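You operate a simulated robot arm through the tools that you are given. There is no shell and no other tool. Be economical: measure what you need, move in short steps, check, and stop when the job is done.

You run a simulated robot arm. Do the job below in one go: nothing can be reset, and whatever is moved stays where it is left.

## Task
Pull the side cupboard drawer open.

Only the result counts: the job must be done as asked and must still hold three seconds after the hand-in. Knocking over, shifting, dropping, spilling or breaking anything else fails it.

## Robot
A 7-joint arm with a two-finger parallel gripper on a trunk, on a base that drives. Base frame: it is fixed to the floor where the robot stands at the start and does not move with it; the origin is under the middle of the robot, x ahead of it, y to its left, z up. Lengths are in mm, angles in degrees, forces in N, time in s.
With the tool pointing down near the work surface it reaches from about 460 to 920 mm from the robot's upright axis, wherever it stands. Its first joint turns from -115.0 to 115.0 degrees. Places, roughly: side cupboard drawer [700, -200, 700]. Payload 3.91 kg.
Tool frame: the origin (TCP) lies between the finger pads and is the grasp point; the fingertips stand 30 mm ahead of it; z points along the fingers, y is the line along which they close. The gripper opens to 110 mm. The fingers are 20 mm wide and 10 mm thick; the gripper's body (48 by 112 mm) begins 55 mm behind the TCP.
Orientation is told as [roll, pitch, yaw] about the base's x, y, z axes, in that order, counted from this pose: with the fingers straight down and closing along the base's y, the tool's x points along the base's -x, its y along +y and its z along -z.

## Interface
- The arm moves only by the tool jog_arm. Its argument "motion" is a list of rows, each an object (a shift or turn left out is 0, a gripper value left out holds the last) with "dr": the turn, a rotation vector about the tool's x, y, z in units of 45 degrees (1.0 is 45 degrees), a list of three; "linear": the shift along the tool's x, y, z in units of 500 mm (1.0 is 500 mm), a list of three; "jaw": the closure, from 0 (fully open) to 1 (shut). In form: [{"dr": [ax, ay, az], "linear": [dx, dy, dz], "jaw": jaw}, ...]. A call has 1 to 8 rows; each row is the pose to reach, as a shift and turn from the pose commanded when the call began, along the tool's axes at that moment. A call with a number of a shift or a turn outside -1 to 1 is refused whole. Rows are played at 5 a second. More than 50 mm and 8.6 degrees between two rows, or a gripper value outside its range, and nothing of the call is played. A pose out of reach is approached as far as the arm can. The call stops where the force on the tool passes 40 N (or 10 N more than at its start, if that is more) or the arm is blocked; 0.2 s more then pass. The fingers move at their own pace (about 153 mm/s each) and stop on an object; they squeeze with about 28 N. The grip force told is the motor's: it shows also when the fingers shut on nothing. Time passes only in rows, and 0.2 s behind the last, so rows that repeat a pose let the fingers close. The reply holds the time, the measured pose of the TCP, the force on the tool along the base axes, the opening and the grip force, in the units named above and with some noise.
- Cameras (640 x 400 px; columns grow to the right, rows downward): "scene" is now at [212.1, 167.1, 1220.3]; the picture's right is [-0.47, -0.88, 0.00], its down [-0.65, 0.35, -0.68] and it looks along [0.60, -0.32, -0.74] (base axes); focal length 250 px, centre (320, 200). "wrist" rides on the gripper at [72, 17, -103] in the tool frame; the picture's right is [-0.23, 0.97, 0.00], its down [-0.76, -0.18, -0.62] and it looks along [-0.61, -0.14, 0.78] (tool axes); focal length 222 px, centre (320, 200). There is no depth. A picture from a camera that has moved, and an enlarged one, comes with that camera's place and axes in the base frame and with its lens.
- snapshot(camera): a new picture of that camera. No time passes.
- raise_lower(by): slides the trunk up (or, below 0, down) by that many mm; the arm and the scene camera ride with it, the base frame stays. It gives what a move gives, with no picture.
- roll_base(legs): drives the robot by 1 to 6 legs, each [ahead, left, turn to the left] in mm, mm and degrees, along the robot's own axes; the way and the turn of a leg run together, so that a leg with both is an arc; at most 1500 mm and 180 degrees a leg. The arm and the cameras ride along, it lands a little off, and it stops where it bumps. It gives what a move gives.
- aim_head(pan, tilt): turns the head with the scene camera to pan (to the left, within 80 degrees either way) and tilt (down, from -29 to 69), counted from straight ahead of the robot. It gives what a move gives.
- enlarge(camera, box): a new picture of the part [left, top, right, bottom] of that camera's present view, enlarged. No time passes.
- hand_in(): hands the job in; it is judged then, once.

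Go step by step. Nothing tells you exact positions but the pictures and the camera data: compare them with the known pose of the tool, close in by small moves and look again before you grip or let go. The budget is 120 turns and 78 pictures, counting those below and the enlarged ones. Unless the task says otherwise, let go and move clear before handing in, and close with one line.

The tools are called after "Emit:" by a JSON object that holds its "method" and its "body". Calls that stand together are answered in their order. jog_arm: Moves the arm, as the interface text tells. Its arguments: {"type":"object","properties":{"motion":{"type":"array","items":{"type":"object","properties":{"dr":{"type":"array","items":{"type":"number"}},"linear":{"type":"array","items":{"type":"number"}},"jaw":{"type":"number"}}}}},"required":["motion"]} The other tools are called the same way: raise_lower (by) slides the trunk up or down; roll_base (legs) drives the base; aim_head (pan, tilt) turns the head that bears the scene camera; snapshot (camera) takes a picture; enlarge (camera, box) takes an enlarged picture of a part of a camera's view; hand_in () hands the job in.

At the start:

```text
t: 0.0
ee_pos: [633.3, 210.5, 911.5]
orientation: [0.0, 0.0, 0.0]
force: [-0.9, -0.7, -0.5]
finger_gap: 110.0
finger_force: 0.0
trunk travel left (down, up): [-575.0, 415.0]
robot x, y, heading: [-0.6, 1.2, -0.3]
head pan, tilt: [-28.0, 47.3]
```

scene: 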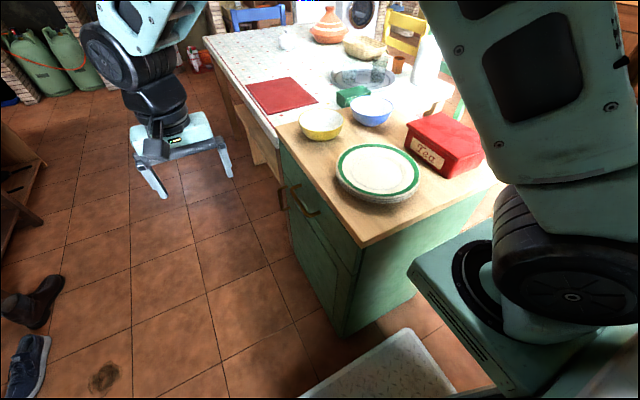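
wrist: 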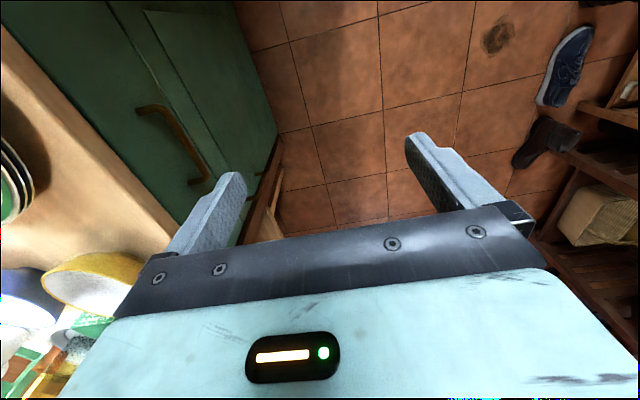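

I see a green side cupboard with plates on its top; its front faces roughly left (+y), with a bow handle on the drawer. I'll enlarge both views to locate the handle.

Emit:
{"method": "enlarge", "body": {"camera": "scene", "box": [240, 120, 400, 220]}}

Emit:
{"method": "enlarge", "body": {"camera": "wrist", "box": [60, 50, 300, 200]}}

```text
4.00 times, centred on (320, 170) of scene
camera zoom: at [212.1, 167.1, 1220.3], right [-0.47, -0.88, 0.0], down [-0.65, 0.35, -0.68], along [0.6, -0.32, -0.74], focal length 999 px, centre (320, 320)
```

zoom: 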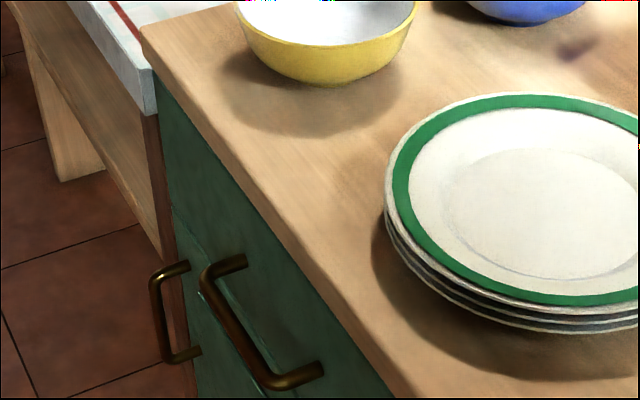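

```text
2.67 times, centred on (180, 125) of wrist
camera zoom: at [559.7, 228.7, 1013.9], right [0.23, 0.97, 0.0], down [0.76, -0.18, 0.62], along [0.61, -0.14, -0.78], focal length 592 px, centre (693, 400)
```

zoom: 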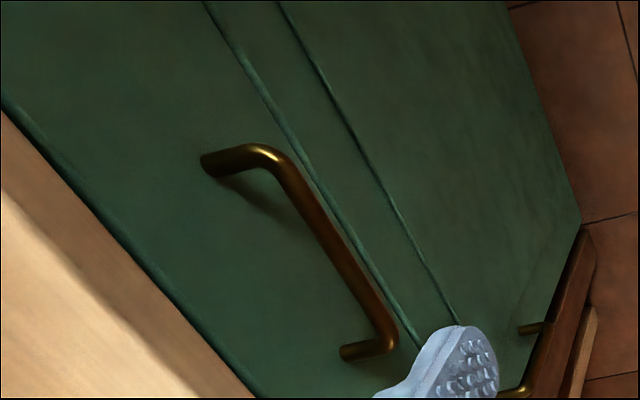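

Triangulating the horizontal drawer handle gives a bar from about (597, 0, 704) to (717, -7, 698), with the front facing +y. I'll turn the tool to point along -y with the fingers closing vertically.

Emit:
{"method": "jog_arm", "body": {"motion": [{"dr": [0.17, 0, 0], "jaw": 0}, {"dr": [0.34, 0, 0]}, {"dr": [0.51, 0, 0]}, {"dr": [0.68, 0, 0]}, {"dr": [0.85, 0, 0]}, {"dr": [1, 0, 0]}]}}

Emit:
{"method": "jog_arm", "body": {"motion": [{"dr": [0.17, 0, 0], "jaw": 0}, {"dr": [0.34, 0, 0]}, {"dr": [0.51, 0, 0]}, {"dr": [0.68, 0, 0]}, {"dr": [0.85, 0, 0]}, {"dr": [1, 0, 0]}]}}

Emit:
{"method": "snapshot", "body": {"camera": "scene"}}

Emit:
{"method": "snapshot", "body": {"camera": "wrist"}}

```text
t: 1.4
ee_pos: [632.1, 210.3, 912.6]
orientation: [-45.1, -0.1, -0.1]
force: [-0.1, -0.1, -0.4]
finger_gap: 110.0
finger_force: 0.0
trunk travel left (down, up): [-575.0, 415.0]
robot x, y, heading: [1.8, 4.2, 0.1]
head pan, tilt: [-28.0, 47.3]
```

```text
t: 2.8
ee_pos: [631.9, 211.5, 911.0]
orientation: [-90.0, 0.2, 0.2]
force: [-0.3, -1.2, 0.5]
finger_gap: 110.1
finger_force: 0.1
trunk travel left (down, up): [-575.0, 415.0]
robot x, y, heading: [0.2, -0.2, 0.1]
head pan, tilt: [-28.0, 47.3]
```

```text
73 pictures are left
camera scene: at [212.0, 166.9, 1220.5], right [-0.47, -0.88, 0.0], down [-0.65, 0.35, -0.68], along [0.6, -0.32, -0.74], focal length 250 px, centre (320, 200)
```

scene: 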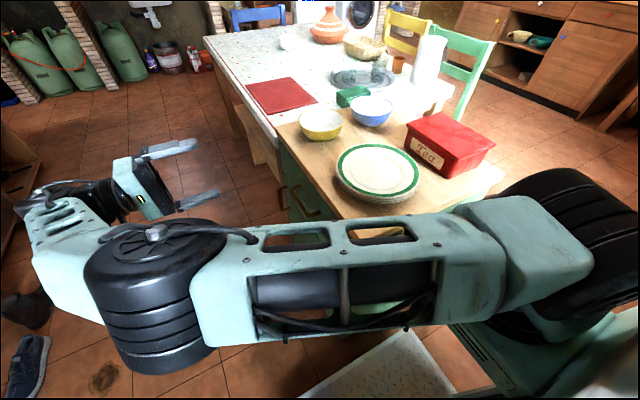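

```text
72 pictures are left
camera wrist: at [559.4, 315.2, 893.9], right [0.23, 0.0, -0.97], down [0.76, 0.62, 0.18], along [0.61, -0.78, 0.14], focal length 222 px, centre (320, 200)
```

wrist: 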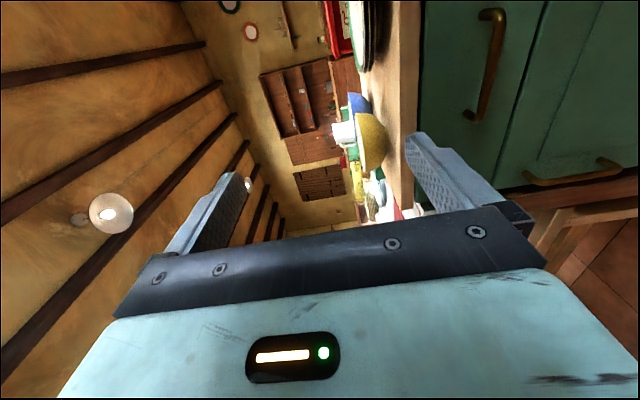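

The tool now points along -y. Next I'll lower it to handle height and centre it in x while staying 200 mm away from the front.

Emit:
{"method": "jog_arm", "body": {"motion": [{"linear": [-0.01, 0.07, 0]}, {"linear": [-0.02, 0.14, 0]}, {"linear": [-0.03, 0.21, 0]}, {"linear": [-0.04, 0.28, 0]}, {"linear": [-0.05, 0.35, 0]}, {"linear": [-0.05, 0.42, 0]}, {"linear": [-0.05, 0.42, 0]}]}}

Emit:
{"method": "snapshot", "body": {"camera": "scene"}}

Emit:
{"method": "snapshot", "body": {"camera": "wrist"}}

```text
t: 4.4
ee_pos: [617.0, 180.8, 782.8]
orientation: [-89.9, 0.0, -0.1]
force: [0.1, -0.3, -0.3]
finger_gap: 109.8
finger_force: 0.2
out of reach, approached as far as the arm can: row 2, 3, 4, 5, 6, 7
trunk travel left (down, up): [-575.0, 415.0]
robot x, y, heading: [-2.3, -0.4, -0.1]
head pan, tilt: [-28.0, 47.3]
```

```text
71 pictures are left
camera scene: at [212.3, 167.0, 1220.3], right [-0.47, -0.88, 0.0], down [-0.65, 0.35, -0.68], along [0.6, -0.32, -0.74], focal length 250 px, centre (320, 200)
```

scene: 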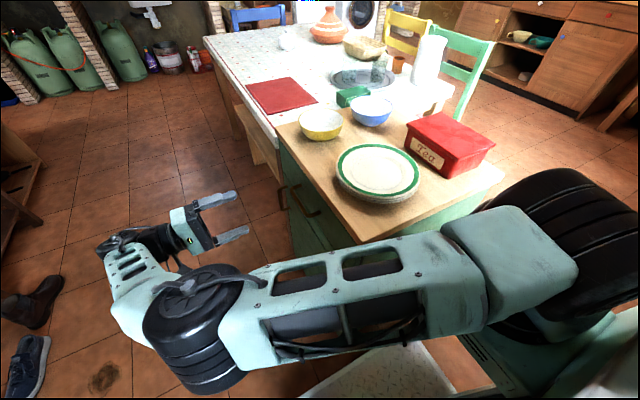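

```text
70 pictures are left
camera wrist: at [544.7, 284.9, 765.7], right [0.23, 0.0, -0.97], down [0.76, 0.62, 0.18], along [0.61, -0.78, 0.14], focal length 222 px, centre (320, 200)
```

wrist: 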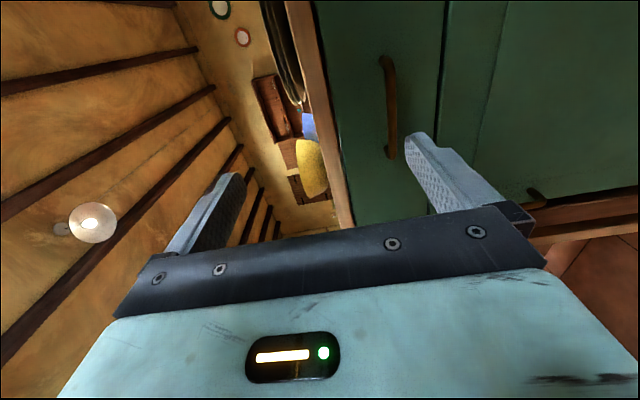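

The arm is at its reach limit at this height. I'll lower the trunk so the shoulder comes down and check the pose.

Emit:
{"method": "raise_lower", "body": {"by": -120}}

Emit:
{"method": "snapshot", "body": {"camera": "scene"}}

```text
t: 5.9
ee_pos: [617.6, 181.7, 663.3]
orientation: [-90.0, 0.0, 0.0]
force: [0.5, 0.1, 0.2]
finger_gap: 109.9
finger_force: 0.1
trunk travel left (down, up): [-455.0, 535.0]
robot x, y, heading: [-0.1, 0.6, 0.3]
head pan, tilt: [-28.0, 47.3]
```

```text
69 pictures are left
camera scene: at [212.1, 167.1, 1100.3], right [-0.47, -0.88, 0.0], down [-0.65, 0.35, -0.68], along [0.6, -0.32, -0.74], focal length 250 px, centre (320, 200)
```

scene: 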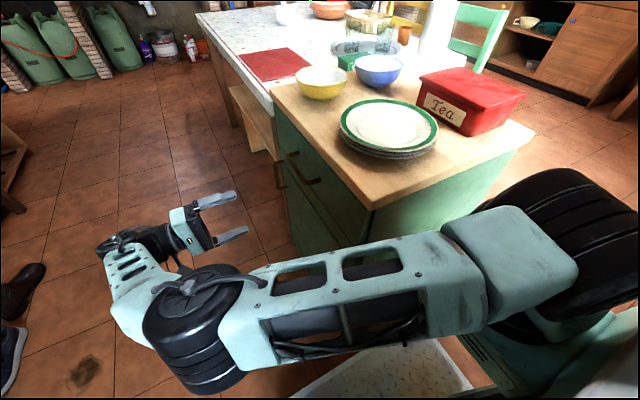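

There is room now. I'll move to about (655, 100, 701), in front of the handle.

Emit:
{"method": "jog_arm", "body": {"motion": [{"linear": [0, -0.038, 0.04]}, {"linear": [-0.02, -0.076, 0.08]}, {"linear": [-0.04, -0.076, 0.12]}, {"linear": [-0.075, -0.076, 0.164]}, {"linear": [-0.075, -0.076, 0.164]}]}}

Emit:
{"method": "snapshot", "body": {"camera": "scene"}}

Emit:
{"method": "snapshot", "body": {"camera": "wrist"}}

```text
t: 7.1
ee_pos: [654.6, 100.0, 700.8]
orientation: [-89.9, 0.0, 0.0]
force: [0.0, -0.2, 0.0]
finger_gap: 109.9
finger_force: 0.0
trunk travel left (down, up): [-455.0, 535.0]
robot x, y, heading: [-3.9, 2.2, 0.1]
head pan, tilt: [-28.0, 47.3]
```

```text
68 pictures are left
camera scene: at [212.0, 167.1, 1100.3], right [-0.47, -0.88, 0.0], down [-0.65, 0.35, -0.68], along [0.6, -0.32, -0.74], focal length 250 px, centre (320, 200)
```

scene: 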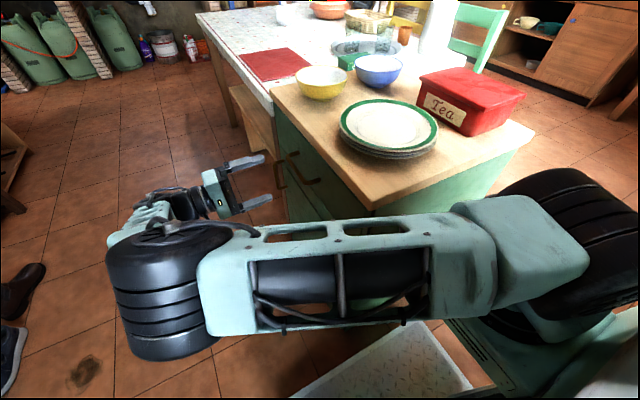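

```text
67 pictures are left
camera wrist: at [581.7, 204.3, 685.1], right [0.23, 0.0, -0.97], down [0.76, 0.62, 0.18], along [0.61, -0.78, 0.14], focal length 222 px, centre (320, 200)
```

wrist: 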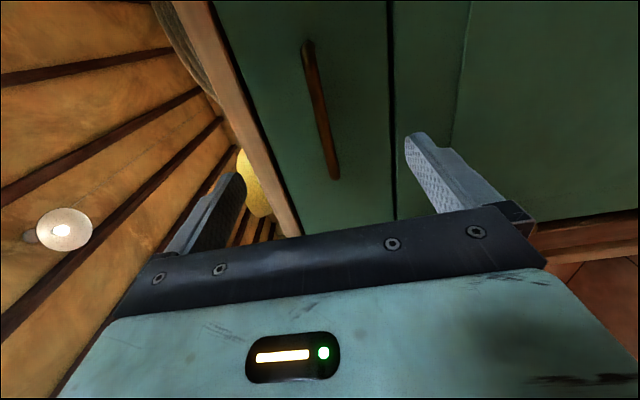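

The new view puts the bar at z about 698, x 593 to 717 and y about -3, with the drawer front near y = -35. I'll half-close the jaw and advance to y of about 40 first.

Emit:
{"method": "jog_arm", "body": {"motion": [{"linear": [0, 0.004, 0], "jaw": 0.5}, {"linear": [0, 0.004, 0.04]}, {"linear": [0, 0.004, 0.08]}, {"linear": [0, 0.004, 0.12]}, {"linear": [0, 0.004, 0.12]}]}}

Emit:
{"method": "snapshot", "body": {"camera": "wrist"}}

Emit:
{"method": "enlarge", "body": {"camera": "scene", "box": [200, 120, 360, 220]}}

```text
t: 8.3
ee_pos: [654.1, 40.7, 698.8]
orientation: [-90.0, 0.0, 0.0]
force: [0.5, 0.1, 1.6]
finger_gap: 55.0
finger_force: 0.1
trunk travel left (down, up): [-455.0, 535.0]
robot x, y, heading: [1.9, -2.7, 0.4]
head pan, tilt: [-28.0, 47.3]
```

```text
66 pictures are left
camera wrist: at [581.0, 144.3, 682.5], right [0.23, 0.0, -0.97], down [0.76, 0.62, 0.18], along [0.61, -0.78, 0.14], focal length 222 px, centre (320, 200)
```

wrist: 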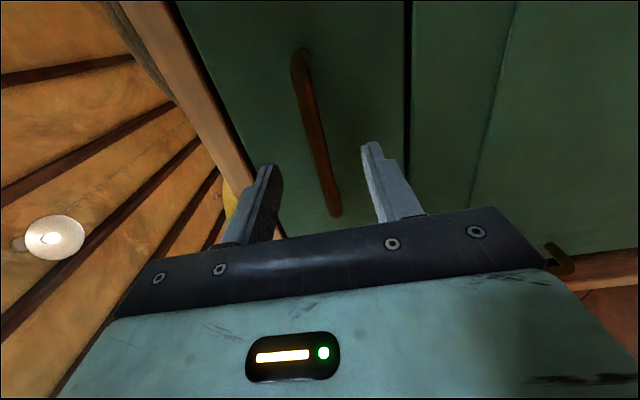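

```text
4.00 times, centred on (280, 170) of scene
camera zoom: at [212.0, 167.1, 1100.3], right [-0.47, -0.88, 0.0], down [-0.65, 0.35, -0.68], along [0.6, -0.32, -0.74], focal length 999 px, centre (480, 320)
```

zoom: 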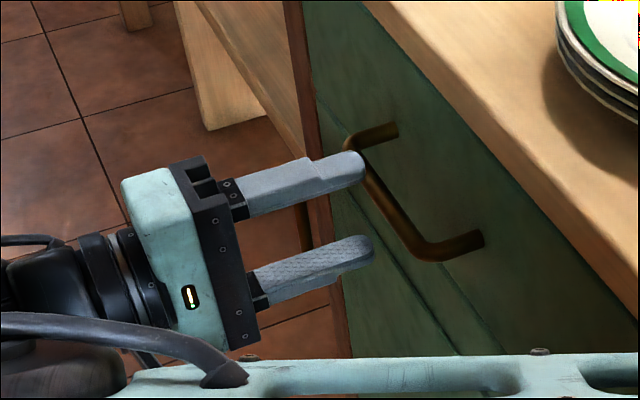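

The bar lies between the fingers in height. I'll advance so the pads straddle it, stopping short of the front, and then close.

Emit:
{"method": "jog_arm", "body": {"motion": [{"linear": [0, -0.003, 0.035]}, {"linear": [0, -0.003, 0.07]}, {"linear": [0, -0.003, 0.07]}]}}

Emit:
{"method": "enlarge", "body": {"camera": "scene", "box": [200, 120, 360, 220]}}

Emit:
{"method": "snapshot", "body": {"camera": "wrist"}}

```text
t: 9.1
ee_pos: [654.7, 5.4, 702.2]
orientation: [-90.0, -0.2, 0.0]
force: [0.2, -0.4, -0.6]
finger_gap: 55.0
finger_force: 0.1
trunk travel left (down, up): [-455.0, 535.0]
robot x, y, heading: [1.3, -0.1, -0.2]
head pan, tilt: [-28.0, 47.3]
```

```text
4.00 times, centred on (280, 170) of scene
camera zoom: at [212.0, 167.1, 1100.3], right [-0.47, -0.88, 0.0], down [-0.65, 0.35, -0.68], along [0.6, -0.32, -0.74], focal length 999 px, centre (480, 320)
```

zoom: 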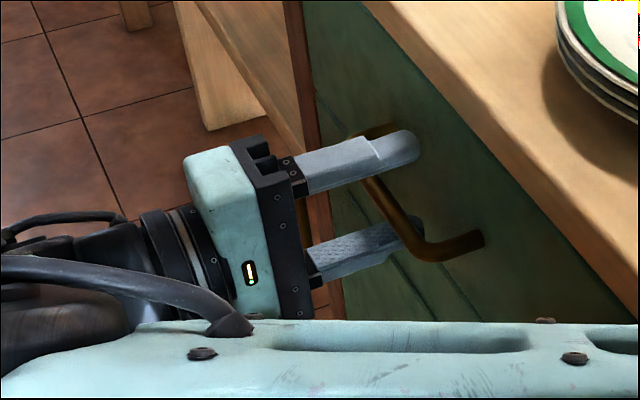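

```text
63 pictures are left
camera wrist: at [581.3, 109.0, 684.7], right [0.23, 0.0, -0.97], down [0.76, 0.62, 0.18], along [0.61, -0.78, 0.14], focal length 222 px, centre (320, 200)
```

wrist: 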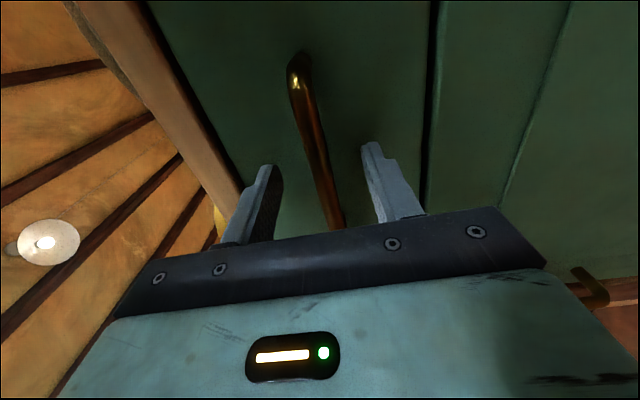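

The bar is between the fingers, so I'll close on it.

Emit:
{"method": "jog_arm", "body": {"motion": [{"jaw": 1}, {"jaw": 1}, {"jaw": 1}]}}

Emit:
{"method": "enlarge", "body": {"camera": "scene", "box": [200, 120, 360, 220]}}

```text
t: 9.9
ee_pos: [654.2, 4.5, 699.4]
orientation: [-89.8, 0.2, 0.1]
force: [-2.3, -1.1, -30.7]
finger_gap: 11.8
finger_force: 44.8
trunk travel left (down, up): [-455.0, 535.0]
robot x, y, heading: [0.8, -0.6, 0.1]
head pan, tilt: [-28.0, 47.3]
```

```text
4.00 times, centred on (280, 170) of scene
camera zoom: at [212.8, 167.1, 1099.8], right [-0.47, -0.88, 0.0], down [-0.65, 0.35, -0.68], along [0.6, -0.32, -0.74], focal length 999 px, centre (480, 320)
```

zoom: 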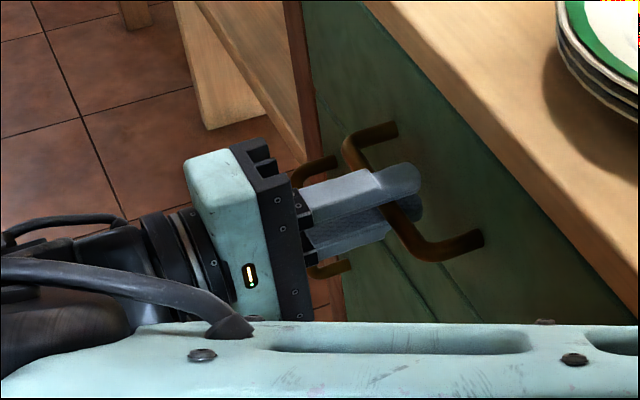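

Gripped at an 11.8 mm gap, with about 30 N pushing the tool down, so the bar sits slightly lower than my centre. I'll ease down a little before pulling.

Emit:
{"method": "jog_arm", "body": {"motion": [{"linear": [0, 0.003, 0]}, {"linear": [0, 0.006, 0]}]}}

```text
t: 10.5
ee_pos: [654.8, 3.4, 699.8]
orientation: [-90.1, 0.0, -0.1]
force: [-11.8, 6.2, -14.2]
finger_gap: 11.9
finger_force: 45.3
trunk travel left (down, up): [-455.0, 535.0]
robot x, y, heading: [1.3, -1.6, -0.1]
head pan, tilt: [-28.0, 47.3]
```

Easing down reduced the load. Now I'll pull gently along +y.

Emit:
{"method": "jog_arm", "body": {"motion": [{"linear": [0, 0.003, -0.01]}, {"linear": [0, 0.003, -0.025]}, {"linear": [0, 0.003, -0.045]}, {"linear": [0, 0.003, -0.07]}, {"linear": [0, 0.003, -0.1]}]}}

Emit:
{"method": "snapshot", "body": {"camera": "scene"}}

```text
t: 11.7
ee_pos: [654.1, 55.6, 698.7]
orientation: [-90.1, -0.1, 0.0]
force: [-18.4, -0.9, 23.7]
finger_gap: 11.4
finger_force: 45.3
trunk travel left (down, up): [-455.0, 535.0]
robot x, y, heading: [2.9, -1.5, -0.0]
head pan, tilt: [-28.0, 47.3]
```

```text
61 pictures are left
camera scene: at [210.9, 167.0, 1100.9], right [-0.47, -0.88, 0.0], down [-0.65, 0.35, -0.68], along [0.6, -0.32, -0.73], focal length 250 px, centre (320, 200)
```

scene: 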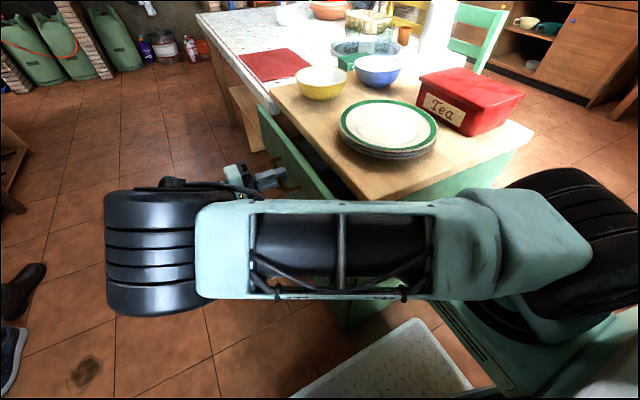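

The drawer is sliding; it is about 50 mm out. I'll keep pulling while easing the sideways load slightly.

Emit:
{"method": "jog_arm", "body": {"motion": [{"linear": [0.003, -0.003, -0.03]}, {"linear": [0.004, -0.003, -0.06]}, {"linear": [0.005, -0.003, -0.1]}, {"linear": [0.006, -0.003, -0.14]}, {"linear": [0.006, -0.003, -0.18]}]}}

Emit:
{"method": "snapshot", "body": {"camera": "scene"}}

```text
t: 12.9
ee_pos: [654.4, 141.6, 698.1]
orientation: [-90.2, -0.3, 0.3]
force: [-3.9, 0.5, 7.3]
finger_gap: 11.7
finger_force: 44.7
trunk travel left (down, up): [-455.0, 535.0]
robot x, y, heading: [0.1, 1.1, -0.2]
head pan, tilt: [-28.0, 47.3]
stopped in row 5: the force on the tool passed its limit (the readings are from after the stop); the commanded pose is now the measured one
```

```text
60 pictures are left
camera scene: at [212.0, 167.1, 1099.8], right [-0.47, -0.88, 0.0], down [-0.65, 0.35, -0.68], along [0.6, -0.32, -0.73], focal length 250 px, centre (320, 200)
```

scene: 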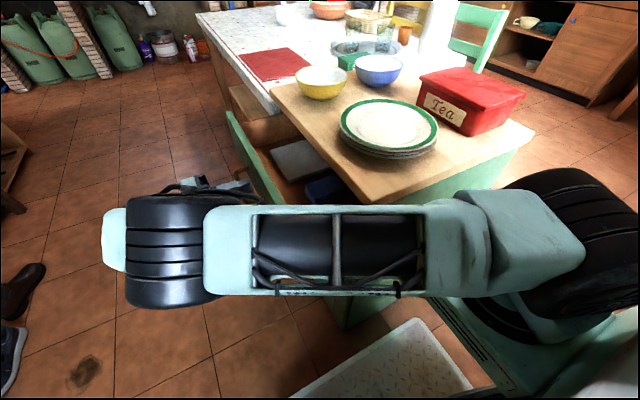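

The drawer is out about 138 mm and the call stopped on force. I'll test gently whether this is the end stop.

Emit:
{"method": "jog_arm", "body": {"motion": [{"linear": [0, 0, -0.015]}, {"linear": [0, 0, -0.03]}, {"linear": [0, 0, -0.05]}, {"linear": [0, 0, -0.07]}, {"linear": [0, 0, -0.09]}]}}

```text
t: 14.1
ee_pos: [654.7, 185.9, 699.2]
orientation: [-90.1, -0.3, 0.3]
force: [7.6, -0.5, 10.6]
finger_gap: 11.7
finger_force: 44.9
trunk travel left (down, up): [-455.0, 535.0]
robot x, y, heading: [-0.4, -1.7, 0.1]
head pan, tilt: [-28.0, 47.3]
```

It was not the end stop, so I'll keep pulling gently.

Emit:
{"method": "jog_arm", "body": {"motion": [{"linear": [0, 0, -0.015]}, {"linear": [0, 0, -0.035]}, {"linear": [0, 0, -0.055]}, {"linear": [0, 0, -0.075]}, {"linear": [0, 0, -0.095]}]}}

Emit:
{"method": "snapshot", "body": {"camera": "scene"}}

Emit:
{"method": "snapshot", "body": {"camera": "wrist"}}

```text
t: 15.3
ee_pos: [646.0, 196.3, 699.2]
orientation: [-90.4, 0.0, 0.7]
force: [-3.2, -1.0, -0.8]
finger_gap: 12.0
finger_force: 45.1
out of reach, approached as far as the arm can: row 1, 2, 3, 4, 5
trunk travel left (down, up): [-455.0, 535.0]
robot x, y, heading: [2.2, -2.6, -0.0]
head pan, tilt: [-28.0, 47.3]
stopped in row 5: the force on the tool passed its limit (the readings are from after the stop); the commanded pose is now the measured one
```

```text
59 pictures are left
camera scene: at [212.5, 167.2, 1099.9], right [-0.47, -0.88, 0.0], down [-0.65, 0.35, -0.68], along [0.6, -0.32, -0.74], focal length 250 px, centre (320, 200)
```

scene: 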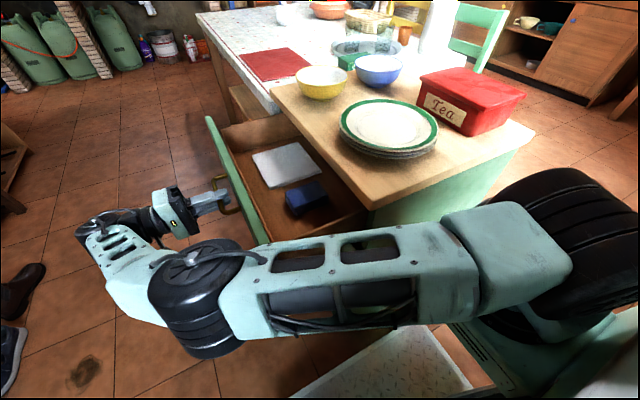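

```text
58 pictures are left
camera wrist: at [572.0, 298.7, 681.0], right [0.23, 0.0, -0.97], down [0.75, 0.63, 0.17], along [0.62, -0.77, 0.15], focal length 222 px, centre (320, 200)
```

wrist: 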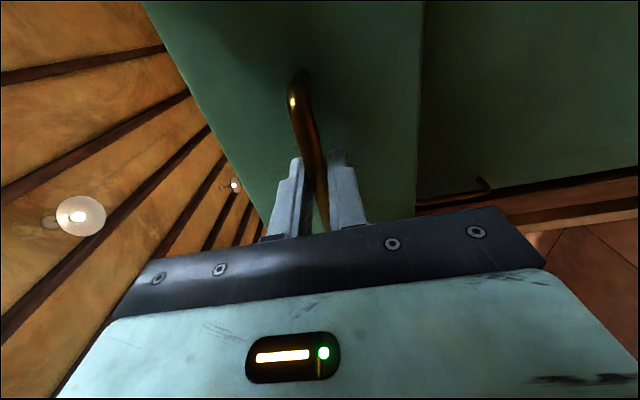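

The drawer is about 195 mm open and the arm is at its reach limit. I'll gain a bit more by driving the base slightly left while holding the handle, checking the force.

Emit:
{"method": "roll_base", "body": {"legs": [[0, 35, 0]]}}

```text
t: 16.2
ee_pos: [646.2, 229.9, 698.6]
orientation: [-90.4, 0.0, 0.6]
force: [-2.4, -0.5, -4.8]
finger_gap: 11.8
finger_force: 44.7
trunk travel left (down, up): [-455.0, 535.0]
robot x, y, heading: [-2.2, 36.8, 0.1]
head pan, tilt: [-28.0, 47.3]
```

Emit:
{"method": "roll_base", "body": {"legs": [[0, 30, 0]]}}

Emit:
{"method": "snapshot", "body": {"camera": "scene"}}

```text
t: 17.0
ee_pos: [646.4, 259.9, 699.2]
orientation: [-90.4, -0.1, 0.7]
force: [2.0, -0.8, -1.1]
finger_gap: 11.7
finger_force: 44.6
trunk travel left (down, up): [-455.0, 535.0]
robot x, y, heading: [2.9, 64.1, -0.2]
head pan, tilt: [-28.0, 47.3]
```

```text
57 pictures are left
camera scene: at [212.7, 231.4, 1100.3], right [-0.47, -0.88, 0.0], down [-0.65, 0.35, -0.68], along [0.6, -0.32, -0.74], focal length 250 px, centre (320, 200)
```

scene: 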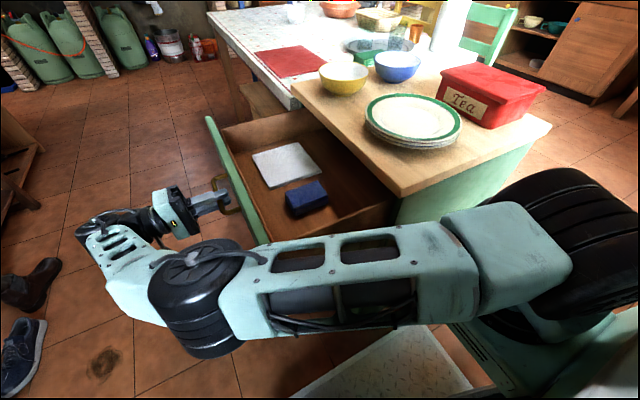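

The drawer is about 255 mm out and nothing else has moved. I'll release the handle and back off by driving the base left.

Emit:
{"method": "jog_arm", "body": {"motion": [{"jaw": 0.6}, {"jaw": 0.6}, {"jaw": 0.6}]}}

Emit:
{"method": "roll_base", "body": {"legs": [[0, 90, 0]]}}

Emit:
{"method": "snapshot", "body": {"camera": "scene"}}

```text
t: 17.8
ee_pos: [646.0, 259.7, 698.7]
orientation: [-90.4, 0.0, 0.6]
force: [-0.4, 0.0, 0.6]
finger_gap: 43.9
finger_force: 0.1
trunk travel left (down, up): [-455.0, 535.0]
robot x, y, heading: [-1.5, 62.5, 0.1]
head pan, tilt: [-28.0, 47.3]
```

```text
t: 18.9
ee_pos: [646.6, 348.8, 698.8]
orientation: [-90.4, -0.1, 0.8]
force: [-1.0, 0.5, -1.1]
finger_gap: 43.8
finger_force: 0.0
trunk travel left (down, up): [-455.0, 535.0]
robot x, y, heading: [-2.3, 152.5, 0.5]
head pan, tilt: [-28.0, 47.3]
```

```text
56 pictures are left
camera scene: at [212.2, 320.1, 1100.3], right [-0.47, -0.88, 0.0], down [-0.65, 0.34, -0.68], along [0.6, -0.32, -0.74], focal length 250 px, centre (320, 200)
```

scene: 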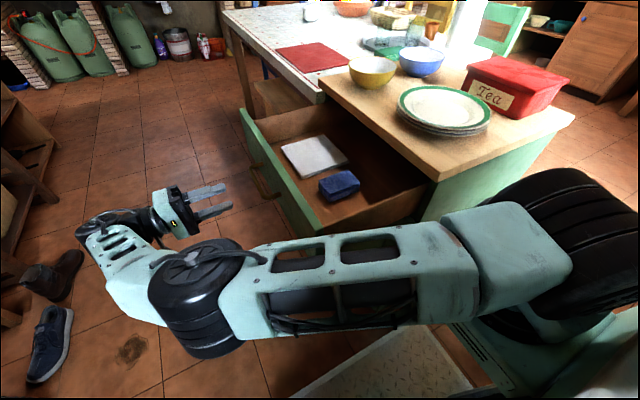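

The drawer stands well open, the gripper is clear, and nothing else was disturbed, so I'm handing in.

Emit:
{"method": "hand_in", "body": {}}

```text
The job is handed in.
```

The side cupboard drawer is open by about 255 mm, the gripper has let go and backed clear, and the last picture shows nothing else disturbed.
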